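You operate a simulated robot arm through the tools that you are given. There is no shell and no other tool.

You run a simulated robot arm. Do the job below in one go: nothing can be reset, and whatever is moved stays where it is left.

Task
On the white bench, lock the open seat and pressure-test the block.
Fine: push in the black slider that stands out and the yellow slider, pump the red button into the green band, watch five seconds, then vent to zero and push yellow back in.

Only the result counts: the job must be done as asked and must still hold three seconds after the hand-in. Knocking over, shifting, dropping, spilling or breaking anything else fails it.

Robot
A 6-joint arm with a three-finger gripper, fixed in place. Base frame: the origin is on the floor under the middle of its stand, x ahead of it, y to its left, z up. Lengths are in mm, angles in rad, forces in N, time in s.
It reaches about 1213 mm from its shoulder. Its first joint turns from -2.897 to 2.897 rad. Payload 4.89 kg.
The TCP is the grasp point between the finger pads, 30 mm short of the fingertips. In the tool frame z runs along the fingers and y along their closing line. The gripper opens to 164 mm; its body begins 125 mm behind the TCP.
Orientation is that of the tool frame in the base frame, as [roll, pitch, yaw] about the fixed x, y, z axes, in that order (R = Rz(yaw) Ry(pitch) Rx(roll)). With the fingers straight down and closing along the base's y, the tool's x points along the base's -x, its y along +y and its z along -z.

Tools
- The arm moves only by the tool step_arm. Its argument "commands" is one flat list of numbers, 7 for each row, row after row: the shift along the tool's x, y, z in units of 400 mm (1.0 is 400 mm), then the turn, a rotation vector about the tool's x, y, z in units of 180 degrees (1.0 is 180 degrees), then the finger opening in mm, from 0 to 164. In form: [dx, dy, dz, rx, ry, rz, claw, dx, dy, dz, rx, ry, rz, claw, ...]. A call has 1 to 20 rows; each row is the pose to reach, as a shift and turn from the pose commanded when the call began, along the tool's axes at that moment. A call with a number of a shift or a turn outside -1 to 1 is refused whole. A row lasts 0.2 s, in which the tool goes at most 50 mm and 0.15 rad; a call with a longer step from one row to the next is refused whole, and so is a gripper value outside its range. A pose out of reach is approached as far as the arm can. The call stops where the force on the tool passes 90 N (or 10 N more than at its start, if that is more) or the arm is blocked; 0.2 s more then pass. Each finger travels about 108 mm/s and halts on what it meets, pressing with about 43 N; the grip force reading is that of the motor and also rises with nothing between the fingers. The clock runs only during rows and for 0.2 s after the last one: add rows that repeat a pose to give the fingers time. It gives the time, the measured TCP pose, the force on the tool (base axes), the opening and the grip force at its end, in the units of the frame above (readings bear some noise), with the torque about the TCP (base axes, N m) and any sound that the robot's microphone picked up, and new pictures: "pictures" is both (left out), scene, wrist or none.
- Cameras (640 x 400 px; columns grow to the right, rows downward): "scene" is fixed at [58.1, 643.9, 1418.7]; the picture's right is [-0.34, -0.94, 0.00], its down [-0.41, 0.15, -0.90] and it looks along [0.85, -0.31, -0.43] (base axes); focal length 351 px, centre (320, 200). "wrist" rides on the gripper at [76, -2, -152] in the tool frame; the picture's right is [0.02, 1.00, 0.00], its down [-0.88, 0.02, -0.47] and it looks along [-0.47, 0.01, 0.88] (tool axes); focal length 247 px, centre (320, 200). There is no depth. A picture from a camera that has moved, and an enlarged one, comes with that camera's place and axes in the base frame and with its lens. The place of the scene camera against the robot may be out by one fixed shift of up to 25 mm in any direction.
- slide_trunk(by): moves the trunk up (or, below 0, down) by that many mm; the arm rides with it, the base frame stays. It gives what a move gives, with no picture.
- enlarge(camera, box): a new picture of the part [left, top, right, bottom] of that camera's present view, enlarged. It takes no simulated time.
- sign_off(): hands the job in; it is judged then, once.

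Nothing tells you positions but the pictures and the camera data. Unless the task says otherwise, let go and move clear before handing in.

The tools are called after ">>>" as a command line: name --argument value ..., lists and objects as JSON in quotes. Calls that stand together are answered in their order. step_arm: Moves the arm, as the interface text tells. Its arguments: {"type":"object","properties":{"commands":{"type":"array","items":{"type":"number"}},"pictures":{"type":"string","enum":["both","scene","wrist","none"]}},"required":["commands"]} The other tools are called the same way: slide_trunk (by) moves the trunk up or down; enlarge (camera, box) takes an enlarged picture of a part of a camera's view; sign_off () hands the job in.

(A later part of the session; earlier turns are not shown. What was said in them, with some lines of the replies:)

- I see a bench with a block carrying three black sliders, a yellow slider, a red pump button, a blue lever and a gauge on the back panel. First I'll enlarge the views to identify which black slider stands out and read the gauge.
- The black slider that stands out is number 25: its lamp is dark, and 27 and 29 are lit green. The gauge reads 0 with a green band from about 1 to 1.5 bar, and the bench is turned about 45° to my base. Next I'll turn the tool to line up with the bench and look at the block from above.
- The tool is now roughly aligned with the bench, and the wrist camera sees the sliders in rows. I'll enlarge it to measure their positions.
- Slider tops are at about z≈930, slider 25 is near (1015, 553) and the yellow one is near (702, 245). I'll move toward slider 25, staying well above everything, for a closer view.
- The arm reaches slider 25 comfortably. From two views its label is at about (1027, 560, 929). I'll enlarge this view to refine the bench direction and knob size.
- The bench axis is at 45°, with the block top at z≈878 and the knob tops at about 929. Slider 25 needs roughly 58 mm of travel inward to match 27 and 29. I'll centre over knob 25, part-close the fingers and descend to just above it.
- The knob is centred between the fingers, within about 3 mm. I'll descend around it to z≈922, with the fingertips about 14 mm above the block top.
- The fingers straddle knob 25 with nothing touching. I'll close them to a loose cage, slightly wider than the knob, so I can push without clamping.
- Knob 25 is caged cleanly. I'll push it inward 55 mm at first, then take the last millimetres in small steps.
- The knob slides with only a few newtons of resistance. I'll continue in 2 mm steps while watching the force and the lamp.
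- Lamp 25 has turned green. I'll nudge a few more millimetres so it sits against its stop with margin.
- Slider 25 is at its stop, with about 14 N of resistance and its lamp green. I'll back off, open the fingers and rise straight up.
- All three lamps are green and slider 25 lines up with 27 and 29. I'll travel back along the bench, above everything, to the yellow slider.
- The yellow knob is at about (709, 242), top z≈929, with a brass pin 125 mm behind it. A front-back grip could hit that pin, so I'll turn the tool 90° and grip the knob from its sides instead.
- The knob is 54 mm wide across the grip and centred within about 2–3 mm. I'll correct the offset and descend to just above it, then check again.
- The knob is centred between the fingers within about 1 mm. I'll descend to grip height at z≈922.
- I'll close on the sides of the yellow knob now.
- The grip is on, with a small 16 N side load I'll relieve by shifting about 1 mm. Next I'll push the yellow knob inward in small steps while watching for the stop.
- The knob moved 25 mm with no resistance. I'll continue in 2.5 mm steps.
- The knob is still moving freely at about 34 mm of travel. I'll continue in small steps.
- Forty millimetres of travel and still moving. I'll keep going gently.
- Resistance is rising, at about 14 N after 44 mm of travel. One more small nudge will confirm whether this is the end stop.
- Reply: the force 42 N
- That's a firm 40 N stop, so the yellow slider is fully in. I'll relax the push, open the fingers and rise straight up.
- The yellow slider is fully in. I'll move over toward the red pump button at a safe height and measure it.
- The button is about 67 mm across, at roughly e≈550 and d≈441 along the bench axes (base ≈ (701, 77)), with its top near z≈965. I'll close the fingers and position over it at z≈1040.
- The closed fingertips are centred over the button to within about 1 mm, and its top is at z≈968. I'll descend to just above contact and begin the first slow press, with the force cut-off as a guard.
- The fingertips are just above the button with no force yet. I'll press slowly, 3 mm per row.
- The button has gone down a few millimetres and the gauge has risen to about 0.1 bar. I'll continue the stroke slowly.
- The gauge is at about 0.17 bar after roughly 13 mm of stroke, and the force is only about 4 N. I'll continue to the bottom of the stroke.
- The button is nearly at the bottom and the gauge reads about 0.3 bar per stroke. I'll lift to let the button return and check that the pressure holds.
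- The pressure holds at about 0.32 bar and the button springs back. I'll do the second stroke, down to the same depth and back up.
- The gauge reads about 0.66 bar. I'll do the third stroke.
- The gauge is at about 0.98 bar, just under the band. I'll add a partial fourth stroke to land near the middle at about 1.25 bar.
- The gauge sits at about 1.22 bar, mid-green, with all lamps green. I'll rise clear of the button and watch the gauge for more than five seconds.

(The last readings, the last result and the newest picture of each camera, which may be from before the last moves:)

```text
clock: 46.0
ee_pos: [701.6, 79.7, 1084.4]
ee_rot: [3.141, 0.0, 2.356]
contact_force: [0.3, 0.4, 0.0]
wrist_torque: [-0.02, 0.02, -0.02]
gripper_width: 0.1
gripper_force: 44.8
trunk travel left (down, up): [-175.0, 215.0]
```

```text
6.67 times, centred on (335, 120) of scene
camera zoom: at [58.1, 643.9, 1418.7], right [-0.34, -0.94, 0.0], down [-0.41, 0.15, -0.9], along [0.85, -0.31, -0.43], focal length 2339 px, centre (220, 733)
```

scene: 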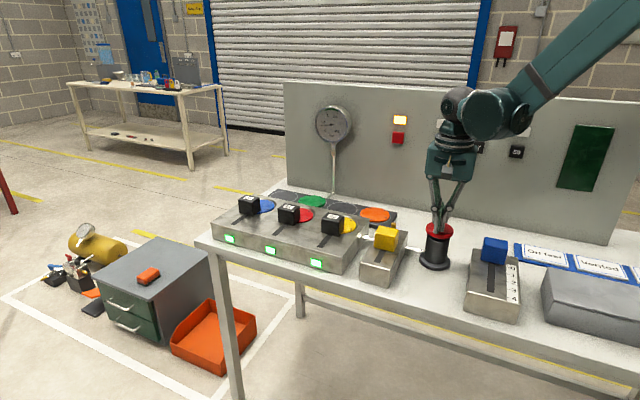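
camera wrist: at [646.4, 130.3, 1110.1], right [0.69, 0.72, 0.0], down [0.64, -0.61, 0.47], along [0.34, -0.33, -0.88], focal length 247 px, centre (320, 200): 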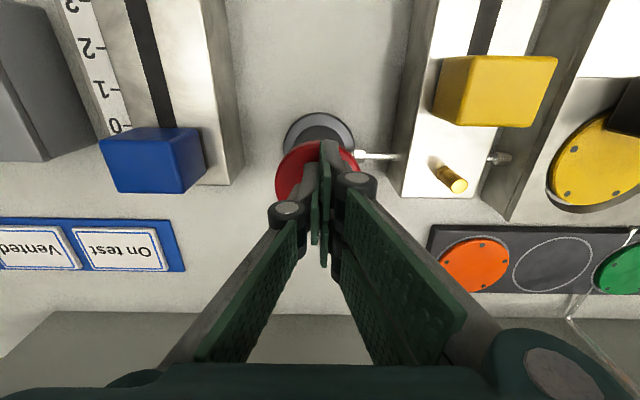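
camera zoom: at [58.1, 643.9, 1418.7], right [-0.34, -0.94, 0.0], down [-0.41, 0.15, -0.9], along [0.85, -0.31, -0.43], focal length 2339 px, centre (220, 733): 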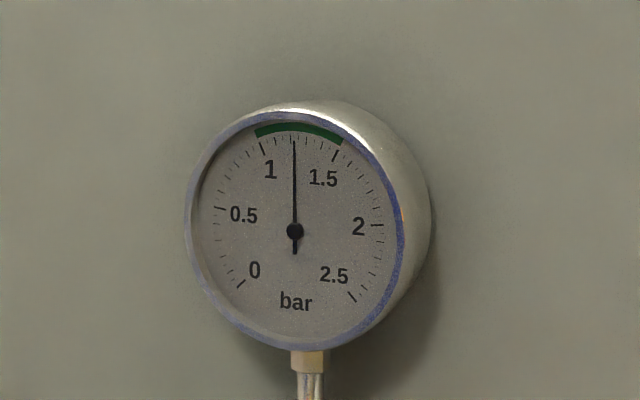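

The gauge held steady at about 1.22 bar for more than five seconds. I'll return above the yellow slider to vent.

>>> step_arm --commands '[0.04, 0.076, 0, 0, 0, 0, 22, 0.08, 0.152, 0, 0, 0, 0, 44, 0.12, 0.228, 0, 0, 0, 0, 66, 0.16, 0.304, 0, 0, 0, 0, 88, 0.16, 0.304, 0.1, 0, 0, 0, 88, 0.16, 0.304, 0.2, 0, 0, 0, 88, 0.16, 0.304, 0.24, 0, 0, 0, 88, 0.16, 0.304, 0.24, 0, 0, 0, 88]'

>>> enlarge --camera "wrist" --box '[200, 80, 440, 230]'

>>> enlarge --camera "scene" --box '[300, 90, 370, 150]'

```text
clock: 47.8
ee_pos: [741.7, 208.4, 986.7]
ee_rot: [-3.141, 0.0, 2.355]
contact_force: [0.3, 0.4, -0.9]
wrist_torque: [-0.02, 0.06, 0.02]
gripper_width: 88.1
gripper_force: 0.0
trunk travel left (down, up): [-175.0, 215.0]
camera wrist: at [687.1, 262.0, 1139.5], right [0.69, 0.72, 0.0], down [0.64, -0.61, 0.47], along [0.34, -0.33, -0.88], focal length 247 px, centre (320, 200)
```

scene: 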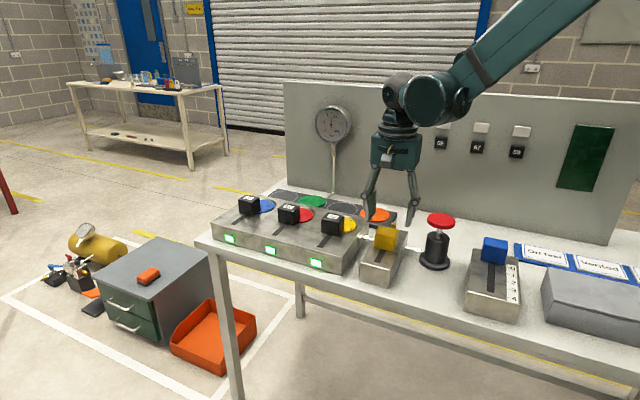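
wrist: 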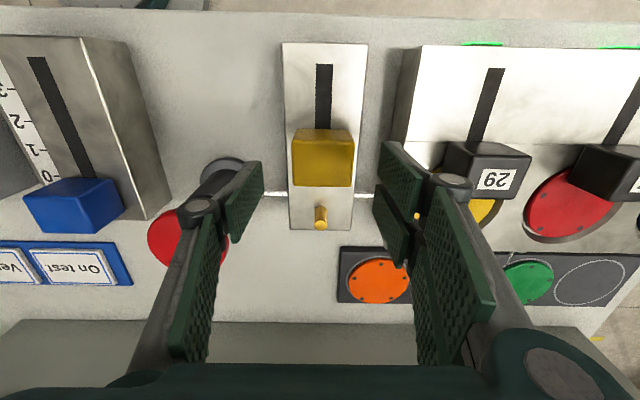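

```text
2.67 times, centred on (320, 155) of wrist
camera zoom: at [687.1, 262.0, 1139.5], right [0.69, 0.72, 0.0], down [0.64, -0.61, 0.47], along [0.34, -0.33, -0.88], focal length 659 px, centre (320, 320)
```

zoom: 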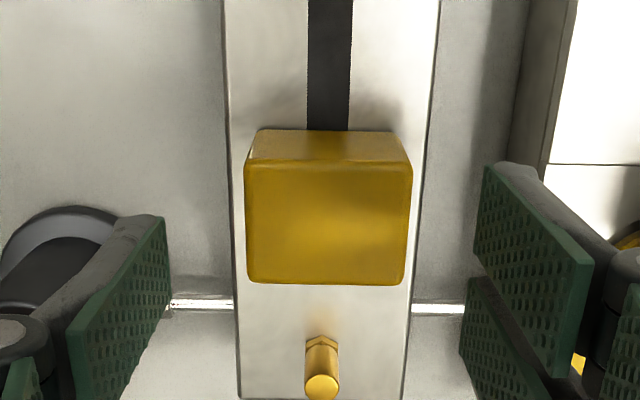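

```text
6.67 times, centred on (335, 120) of scene
camera zoom: at [58.1, 643.9, 1418.7], right [-0.34, -0.94, 0.0], down [-0.41, 0.15, -0.9], along [0.85, -0.31, -0.43], focal length 2339 px, centre (220, 733)
```

zoom: 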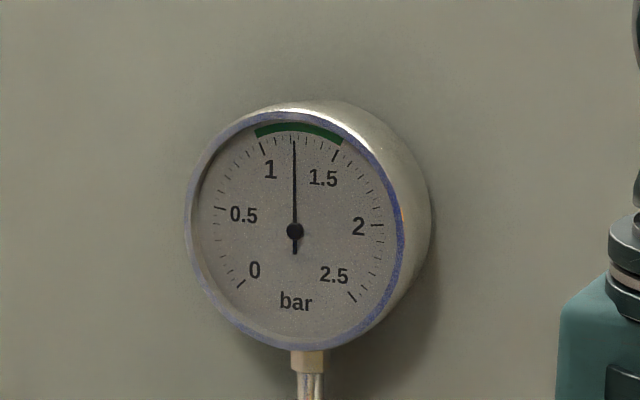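

The knob is about 2.5 mm off centre, so I'll correct that, descend and grip its sides again.

>>> step_arm --commands '[0.001, 0.006, 0.08, 0, 0, 0, 88, 0.002, 0.006, 0.16, 0, 0, 0, 88, 0.002, 0.006, 0.16, 0, 0, 0, 72, 0.002, 0.006, 0.16, 0, 0, 0, 58, 0.002, 0.006, 0.16, 0, 0, 0, 48, 0.002, 0.006, 0.16, 0, 0, 0, 48]'

>>> enlarge --camera "wrist" --box '[200, 80, 440, 230]'

```text
clock: 49.2
ee_pos: [743.2, 210.7, 923.5]
ee_rot: [3.141, -0.002, 2.356]
contact_force: [-2.4, 0.4, -0.5]
wrist_torque: [-0.04, 0.06, 0.0]
gripper_width: 55.7
gripper_force: 44.6
trunk travel left (down, up): [-175.0, 215.0]
camera wrist: at [689.1, 263.4, 1076.7], right [0.69, 0.72, 0.0], down [0.64, -0.61, 0.47], along [0.34, -0.33, -0.88], focal length 247 px, centre (320, 200)
```

scene: 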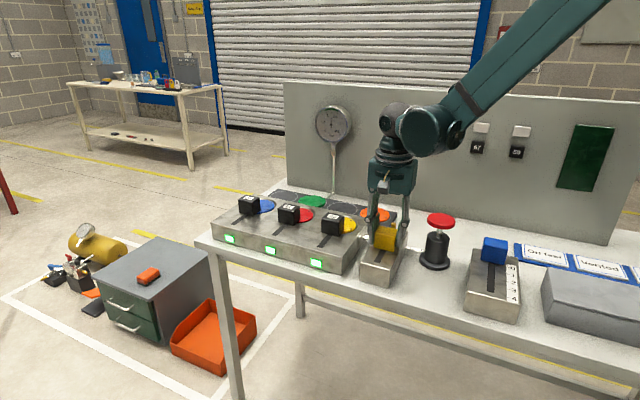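
wrist: 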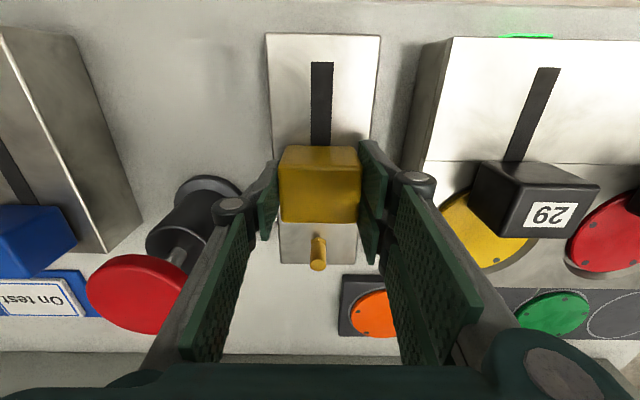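

```text
2.67 times, centred on (320, 155) of wrist
camera zoom: at [689.1, 263.4, 1076.7], right [0.69, 0.72, 0.0], down [0.64, -0.61, 0.47], along [0.34, -0.33, -0.88], focal length 659 px, centre (320, 320)
```

zoom: 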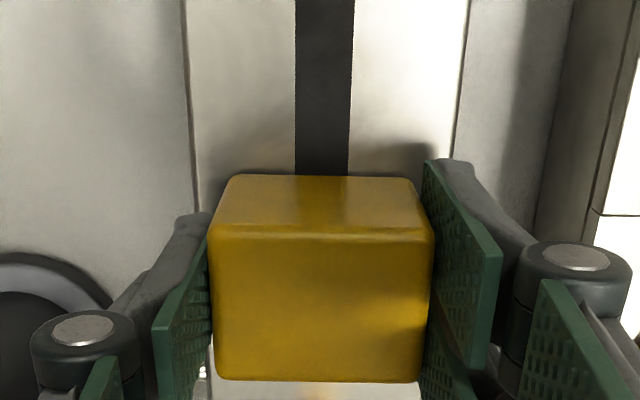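

The grip is clean, with almost no side load. I'll pull the yellow slider out and watch the gauge vent.

>>> step_arm --commands '[0.0125, 0, 0, 0, 0, 0, 48, 0.025, 0, 0, 0, 0, 0, 48, 0.0375, 0, 0, 0, 0, 0, 48, 0.05, 0, 0, 0, 0, 0, 48, 0.0625, 0, 0, 0, 0, 0, 48, 0.075, 0, 0, 0, 0, 0, 48, 0.0875, 0, 0, 0, 0, 0, 48, 0.1, 0, 0, 0, 0, 0, 48]'

>>> enlarge --camera "scene" --box '[300, 90, 370, 150]'

>>> enlarge --camera "wrist" --box '[200, 80, 440, 230]'

```text
clock: 51.0
ee_pos: [714.5, 239.9, 924.3]
ee_rot: [-3.14, -0.001, 2.355]
contact_force: [5.3, 4.5, 4.9]
wrist_torque: [-0.05, -0.62, -0.05]
gripper_width: 55.9
gripper_force: 45.0
trunk travel left (down, up): [-175.0, 215.0]
camera wrist: at [659.7, 292.7, 1076.7], right [0.69, 0.72, 0.0], down [0.64, -0.61, 0.47], along [0.34, -0.33, -0.88], focal length 247 px, centre (320, 200)
```

scene: 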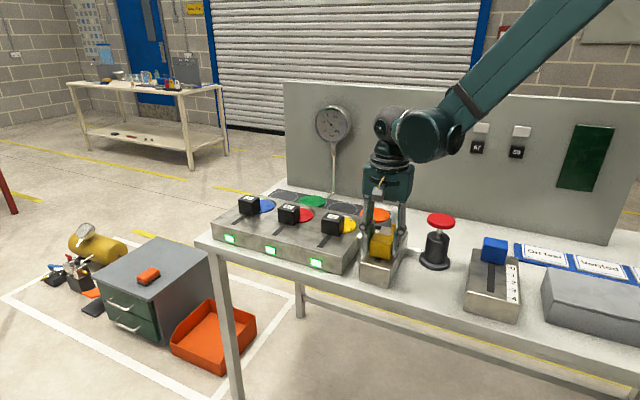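
wrist: 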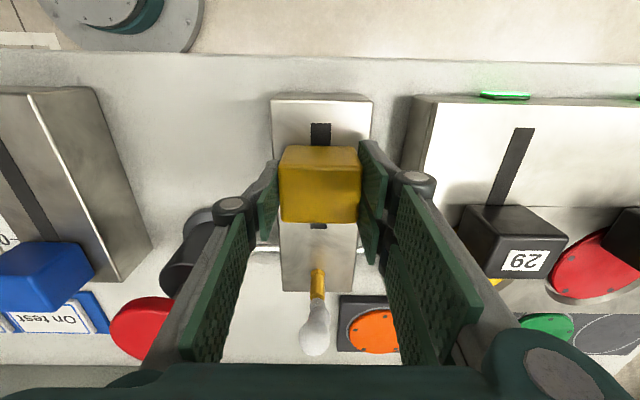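

```text
6.67 times, centred on (335, 120) of scene
camera zoom: at [58.1, 643.9, 1418.7], right [-0.34, -0.94, 0.0], down [-0.41, 0.15, -0.9], along [0.85, -0.31, -0.43], focal length 2339 px, centre (220, 733)
```

zoom: 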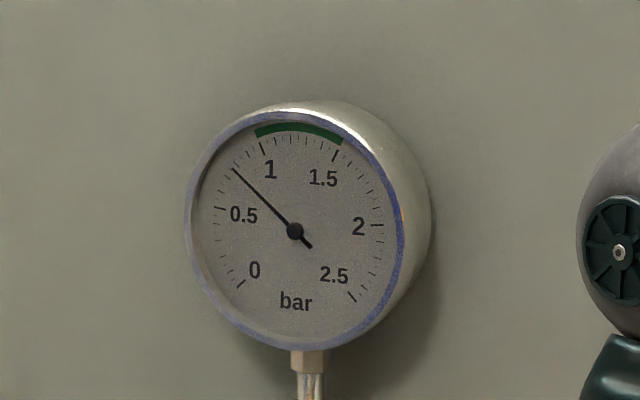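

```text
2.67 times, centred on (320, 155) of wrist
camera zoom: at [659.7, 292.7, 1076.7], right [0.69, 0.72, 0.0], down [0.64, -0.61, 0.47], along [0.34, -0.33, -0.88], focal length 659 px, centre (320, 320)
```

zoom: 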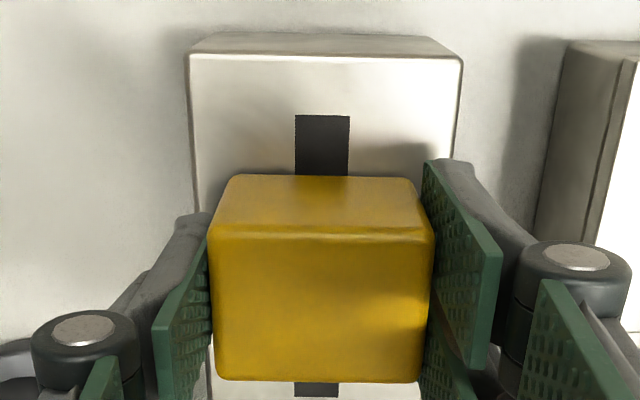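

It's venting: there's a puff from the brass pin and the gauge is falling through about 0.77 bar. I'll pull the last few millimetres and hold until it reaches zero.

>>> step_arm --commands '[0.005, 0, 0, 0, 0, 0, 48, 0.009, 0, 0, 0, 0, 0, 48, 0.009, 0, 0, 0, 0, 0, 48, 0.009, 0, 0, 0, 0, 0, 48, 0.009, 0, 0, 0, 0, 0, 48, 0.009, 0, 0, 0, 0, 0, 48, 0.009, 0, 0, 0, 0, 0, 48, 0.009, 0, 0, 0, 0, 0, 48, 0.009, 0, 0, 0, 0, 0, 48, 0.009, 0, 0, 0, 0, 0, 48, 0.009, 0, 0, 0, 0, 0, 48, 0.009, 0, 0, 0, 0, 0, 48]' --pictures "wrist"

>>> enlarge --camera "scene" --box '[300, 90, 370, 150]'

```text
clock: 53.6
ee_pos: [712.5, 243.3, 924.4]
ee_rot: [3.141, 0.0, 2.356]
contact_force: [11.9, 11.2, 21.0]
wrist_torque: [0.56, -0.45, 0.05]
gripper_width: 55.9
gripper_force: 44.6
trunk travel left (down, up): [-175.0, 215.0]
camera wrist: at [657.3, 295.1, 1076.6], right [0.69, 0.72, 0.0], down [0.64, -0.61, 0.47], along [0.34, -0.33, -0.88], focal length 247 px, centre (320, 200)
```

wrist: 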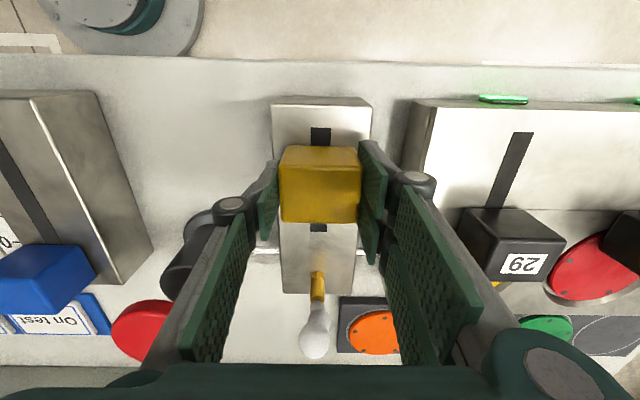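

```text
6.67 times, centred on (335, 120) of scene
camera zoom: at [58.1, 643.9, 1418.7], right [-0.34, -0.94, 0.0], down [-0.41, 0.15, -0.9], along [0.85, -0.31, -0.43], focal length 2339 px, centre (220, 733)
```

zoom: 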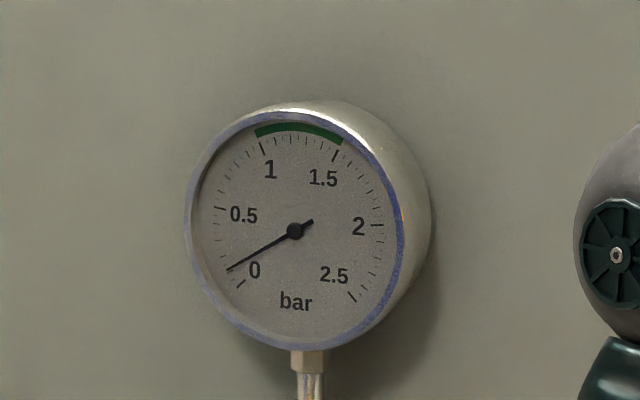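

The gauge is at about 0.1 bar and still falling. I'll hold a few more seconds until it's fully at zero.

>>> step_arm --commands '[0, 0.001, -0.001, 0, 0, 0, 48, 0, 0.001, -0.001, 0, 0, 0, 48, 0, 0.001, -0.001, 0, 0, 0, 48, 0, 0.001, -0.001, 0, 0, 0, 48, 0, 0.001, -0.001, 0, 0, 0, 48, 0, 0.001, -0.001, 0, 0, 0, 48, 0, 0.001, -0.001, 0, 0, 0, 48, 0, 0.001, -0.001, 0, 0, 0, 48, 0, 0.001, -0.001, 0, 0, 0, 48, 0, 0.001, -0.001, 0, 0, 0, 48, 0, 0.001, -0.001, 0, 0, 0, 48, 0, 0.001, -0.001, 0, 0, 0, 48, 0, 0.001, -0.001, 0, 0, 0, 48, 0, 0.001, -0.001, 0, 0, 0, 48, 0, 0.001, -0.001, 0, 0, 0, 48, 0, 0.001, -0.001, 0, 0, 0, 48, 0, 0.001, -0.001, 0, 0, 0, 48, 0, 0.001, -0.001, 0, 0, 0, 48, 0, 0.001, -0.001, 0, 0, 0, 48, 0, 0.001, -0.001, 0, 0, 0, 48]' --pictures "wrist"

>>> enlarge --camera "scene" --box '[300, 90, 370, 150]'

```text
clock: 57.8
ee_pos: [712.5, 242.4, 923.8]
ee_rot: [-3.139, 0.001, 2.356]
contact_force: [-3.1, -1.1, -5.6]
wrist_torque: [-0.11, 0.12, 0.06]
gripper_width: 55.6
gripper_force: 44.6
trunk travel left (down, up): [-175.0, 215.0]
camera wrist: at [657.7, 294.9, 1076.6], right [0.69, 0.72, 0.0], down [0.64, -0.61, 0.47], along [0.34, -0.33, -0.88], focal length 247 px, centre (320, 200)
```

wrist: 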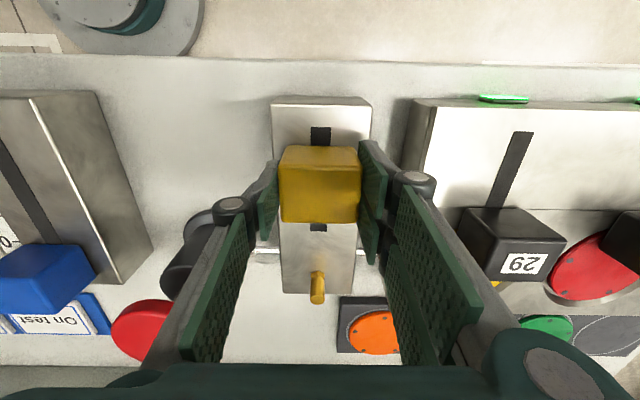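

```text
6.67 times, centred on (335, 120) of scene
camera zoom: at [58.1, 643.9, 1418.7], right [-0.34, -0.94, 0.0], down [-0.41, 0.15, -0.9], along [0.85, -0.31, -0.43], focal length 2339 px, centre (220, 733)
```

zoom: 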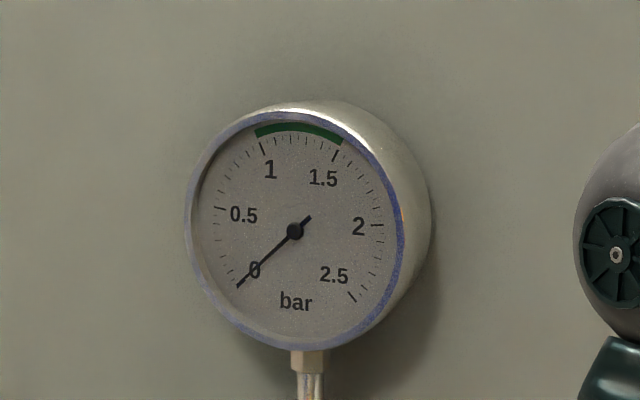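

The gauge is at zero and the puff has stopped. I'll wait one more second to be sure, then push yellow back in toward its stop.

>>> step_arm --commands '[0, 0, 0, 0, 0, 0, 48, 0, 0, 0, 0, 0, 0, 48, 0, 0, 0, 0, 0, 0, 48, 0, 0, 0, 0, 0, 0, 48, 0, 0, 0, 0, 0, 0, 48, 0, 0, 0, 0, 0, 0, 48]' --pictures "none"

>>> enlarge --camera "scene" --box '[300, 90, 370, 150]'

>>> step_arm --commands '[-0.0125, 0, 0, 0, 0, 0, 48, -0.025, 0, 0, 0, 0, 0, 48, -0.0375, 0, 0, 0, 0, 0, 48, -0.05, 0, 0, 0, 0, 0, 48, -0.0625, 0, 0, 0, 0, 0, 48, -0.075, 0, 0, 0, 0, 0, 48, -0.0875, 0, 0, 0, 0, 0, 48, -0.095, 0, 0, 0, 0, 0, 48, -0.1, 0, 0, 0, 0, 0, 48]'

```text
clock: 59.2
ee_pos: [712.1, 243.5, 924.2]
ee_rot: [-3.141, -0.001, 2.357]
contact_force: [-4.5, -3.1, -7.4]
wrist_torque: [-0.22, 0.17, 0.03]
gripper_width: 55.5
gripper_force: 44.7
trunk travel left (down, up): [-175.0, 215.0]
```

```text
6.67 times, centred on (335, 120) of scene
camera zoom: at [58.1, 643.9, 1418.7], right [-0.34, -0.94, 0.0], down [-0.41, 0.15, -0.9], along [0.85, -0.31, -0.43], focal length 2339 px, centre (220, 733)
```

zoom: 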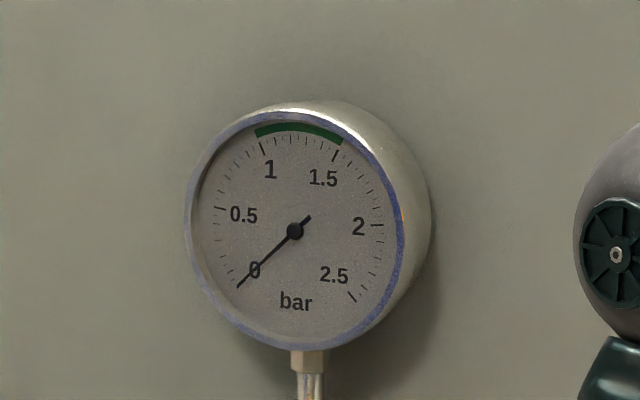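

```text
clock: 61.2
ee_pos: [740.7, 214.7, 924.6]
ee_rot: [-3.141, 0.001, 2.358]
contact_force: [-8.7, -5.8, -11.2]
wrist_torque: [-0.34, 0.38, 0.3]
gripper_width: 55.8
gripper_force: 45.1
trunk travel left (down, up): [-175.0, 215.0]
camera wrist: at [685.7, 266.9, 1076.7], right [0.69, 0.72, 0.0], down [0.64, -0.61, 0.47], along [0.34, -0.33, -0.88], focal length 247 px, centre (320, 200)
```

scene: 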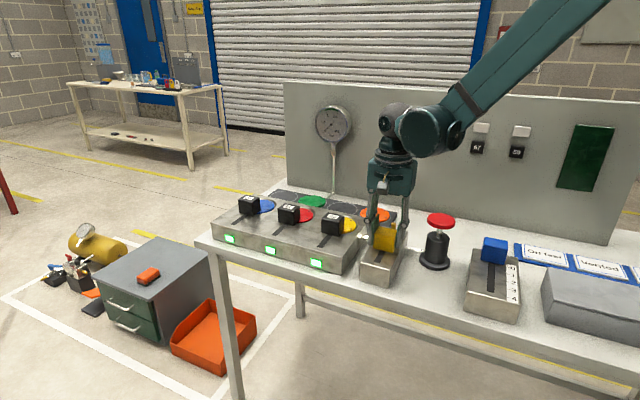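
wrist: 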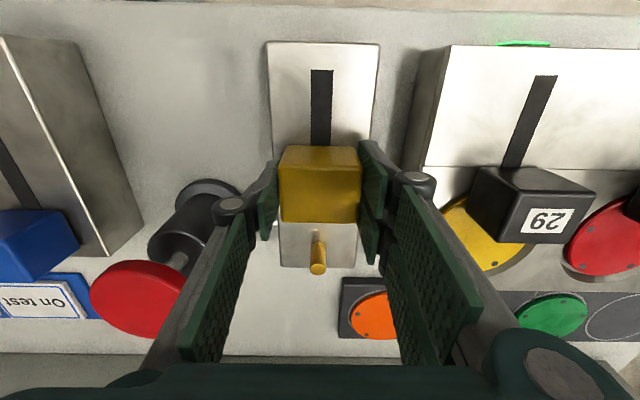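

The yellow slider is about 4 mm short of its stop. I'll press the last bit in small steps until it's firm.

>>> step_arm --commands '[-0.005, 0, 0, 0, 0, 0, 48, -0.01, 0, 0, 0, 0, 0, 48, -0.014, 0, 0, 0, 0, 0, 48]' --pictures "wrist"

```text
clock: 62.0
ee_pos: [743.1, 211.4, 924.4]
ee_rot: [-3.141, 0.001, 2.356]
contact_force: [-19.0, -7.8, -17.2]
wrist_torque: [-0.81, 0.29, -0.24]
gripper_width: 55.8
gripper_force: 45.2
trunk travel left (down, up): [-175.0, 215.0]
camera wrist: at [689.3, 263.4, 1076.7], right [0.69, 0.72, 0.0], down [0.64, -0.61, 0.47], along [0.34, -0.33, -0.88], focal length 247 px, centre (320, 200)
```

wrist: 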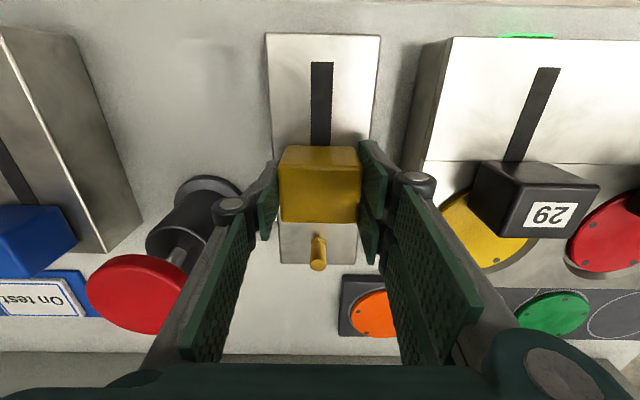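

Contact with the stop is beginning, at about 8 N. I'll push slightly further to seat it firmly.

>>> step_arm --commands '[-0.004, -0.001, 0.001, 0, 0, 0, 48, -0.008, -0.001, 0.001, 0, 0, 0, 48]' --pictures "wrist"

```text
clock: 62.6
ee_pos: [744.9, 208.9, 924.7]
ee_rot: [-3.142, -0.003, 2.357]
contact_force: [-39.7, 18.3, -6.5]
wrist_torque: [1.22, 0.93, -1.2]
gripper_width: 56.0
gripper_force: 44.4
trunk travel left (down, up): [-175.0, 215.0]
camera wrist: at [689.9, 262.4, 1076.9], right [0.69, 0.72, 0.0], down [0.64, -0.61, 0.47], along [0.34, -0.33, -0.88], focal length 247 px, centre (320, 200)
```

wrist: 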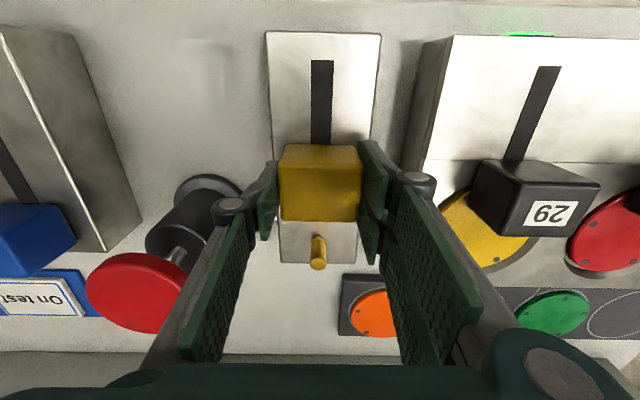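

Yellow is firmly against its stop at 41 N. I'll relax, open the fingers and rise clear.

>>> step_arm --commands '[0.006, 0, 0, 0, 0, 0, 48, 0.008, 0, 0, 0, 0, 0, 70, 0.008, 0, 0, 0, 0, 0, 88, 0.008, 0, 0, 0, 0, 0, 88, 0.008, 0, -0.08, 0, 0, 0, 88, 0.008, 0, -0.18, 0, 0, 0, 88, 0.008, 0, -0.28, 0, 0, 0, 88, 0.008, 0, -0.38, 0, 0, 0, 88, 0.008, 0, -0.48, 0, 0, 0, 88, 0.008, 0, -0.5, 0, 0, 0, 88]'

>>> enlarge --camera "scene" --box '[200, 140, 520, 300]'

>>> enlarge --camera "scene" --box '[300, 90, 370, 150]'

>>> enlarge --camera "wrist" --box '[240, 60, 480, 210]'

```text
clock: 64.8
ee_pos: [744.4, 210.2, 1125.2]
ee_rot: [-3.141, 0.0, 2.355]
contact_force: [0.9, 0.0, -0.4]
wrist_torque: [0.05, -0.01, -0.06]
gripper_width: 88.2
gripper_force: 0.1
trunk travel left (down, up): [-175.0, 215.0]
camera wrist: at [689.5, 263.0, 1277.4], right [0.69, 0.72, 0.0], down [0.64, -0.61, 0.47], along [0.34, -0.33, -0.88], focal length 247 px, centre (320, 200)
```

scene: 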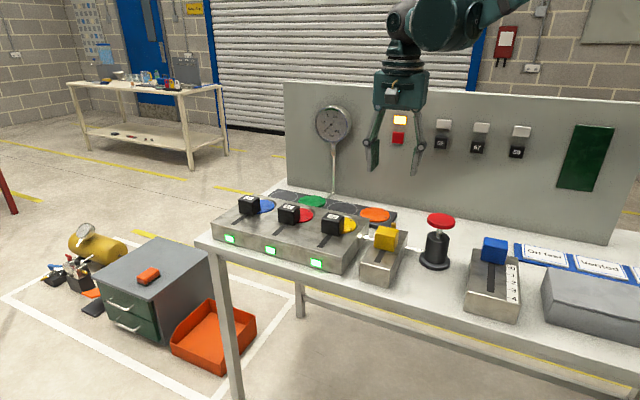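
wrist: 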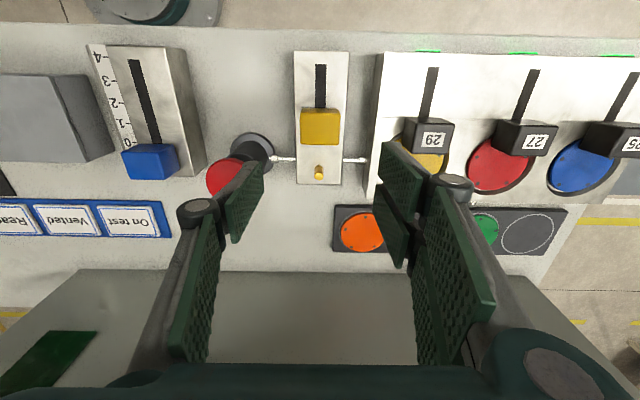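

```text
2.00 times, centred on (360, 220) of scene
camera zoom: at [58.1, 643.9, 1418.7], right [-0.34, -0.94, 0.0], down [-0.41, 0.15, -0.9], along [0.85, -0.31, -0.43], focal length 702 px, centre (240, 160)
```

zoom: 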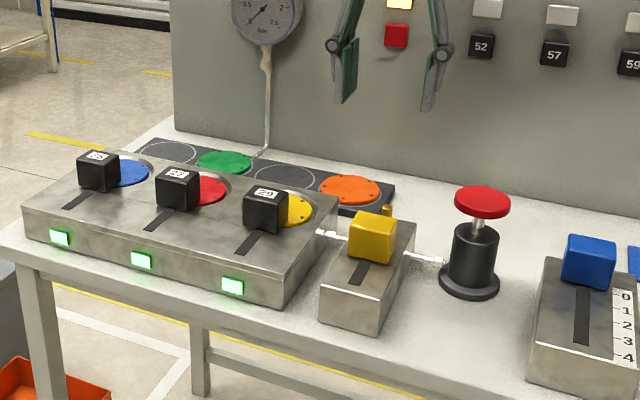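

```text
6.67 times, centred on (335, 120) of scene
camera zoom: at [58.1, 643.9, 1418.7], right [-0.34, -0.94, 0.0], down [-0.41, 0.15, -0.9], along [0.85, -0.31, -0.43], focal length 2339 px, centre (220, 733)
```

zoom: 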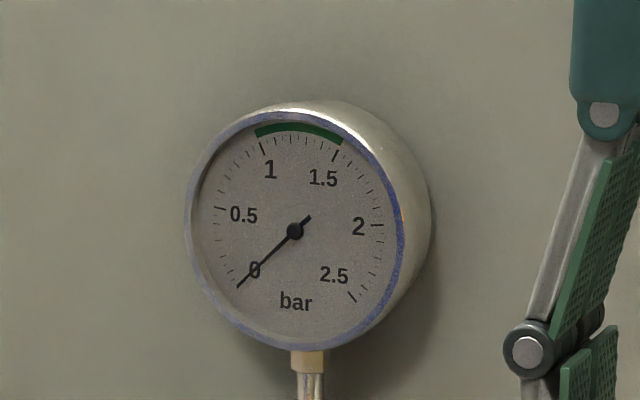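

```text
2.67 times, centred on (360, 135) of wrist
camera zoom: at [689.5, 263.0, 1277.4], right [0.69, 0.72, 0.0], down [0.64, -0.61, 0.47], along [0.34, -0.33, -0.88], focal length 659 px, centre (213, 373)
```

zoom: 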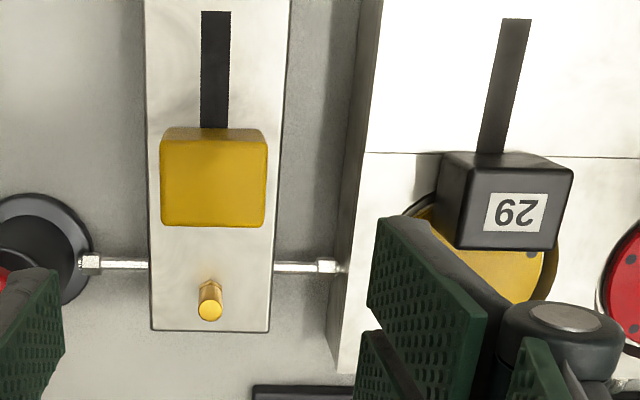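

Seat 25 is locked with all three lamps green. The block held about 1.22 bar for over five seconds and has been vented to zero. The yellow slider is back in, nothing else has moved and the gripper is clear, so I'm handing in.

>>> sign_off

```text
The job is handed in.
```

The open seat is locked and the block passed its pressure test. I've handed the job in, but no verdict has come back.

- **Seat:** I pushed black slider 25 in to its stop, and all three lamps are green.
- **Pressure test:** I pushed yellow in and pumped the red button to about 1.22 bar, inside the 1.0–1.5 green band. The gauge showed no drop over six seconds of watching.
- **Vent:** I pulled yellow out until the gauge read zero, then pushed it back in to its stop. The gauge still read zero afterwards.

I touched nothing else on the bench, and the gripper is open and clear above it.
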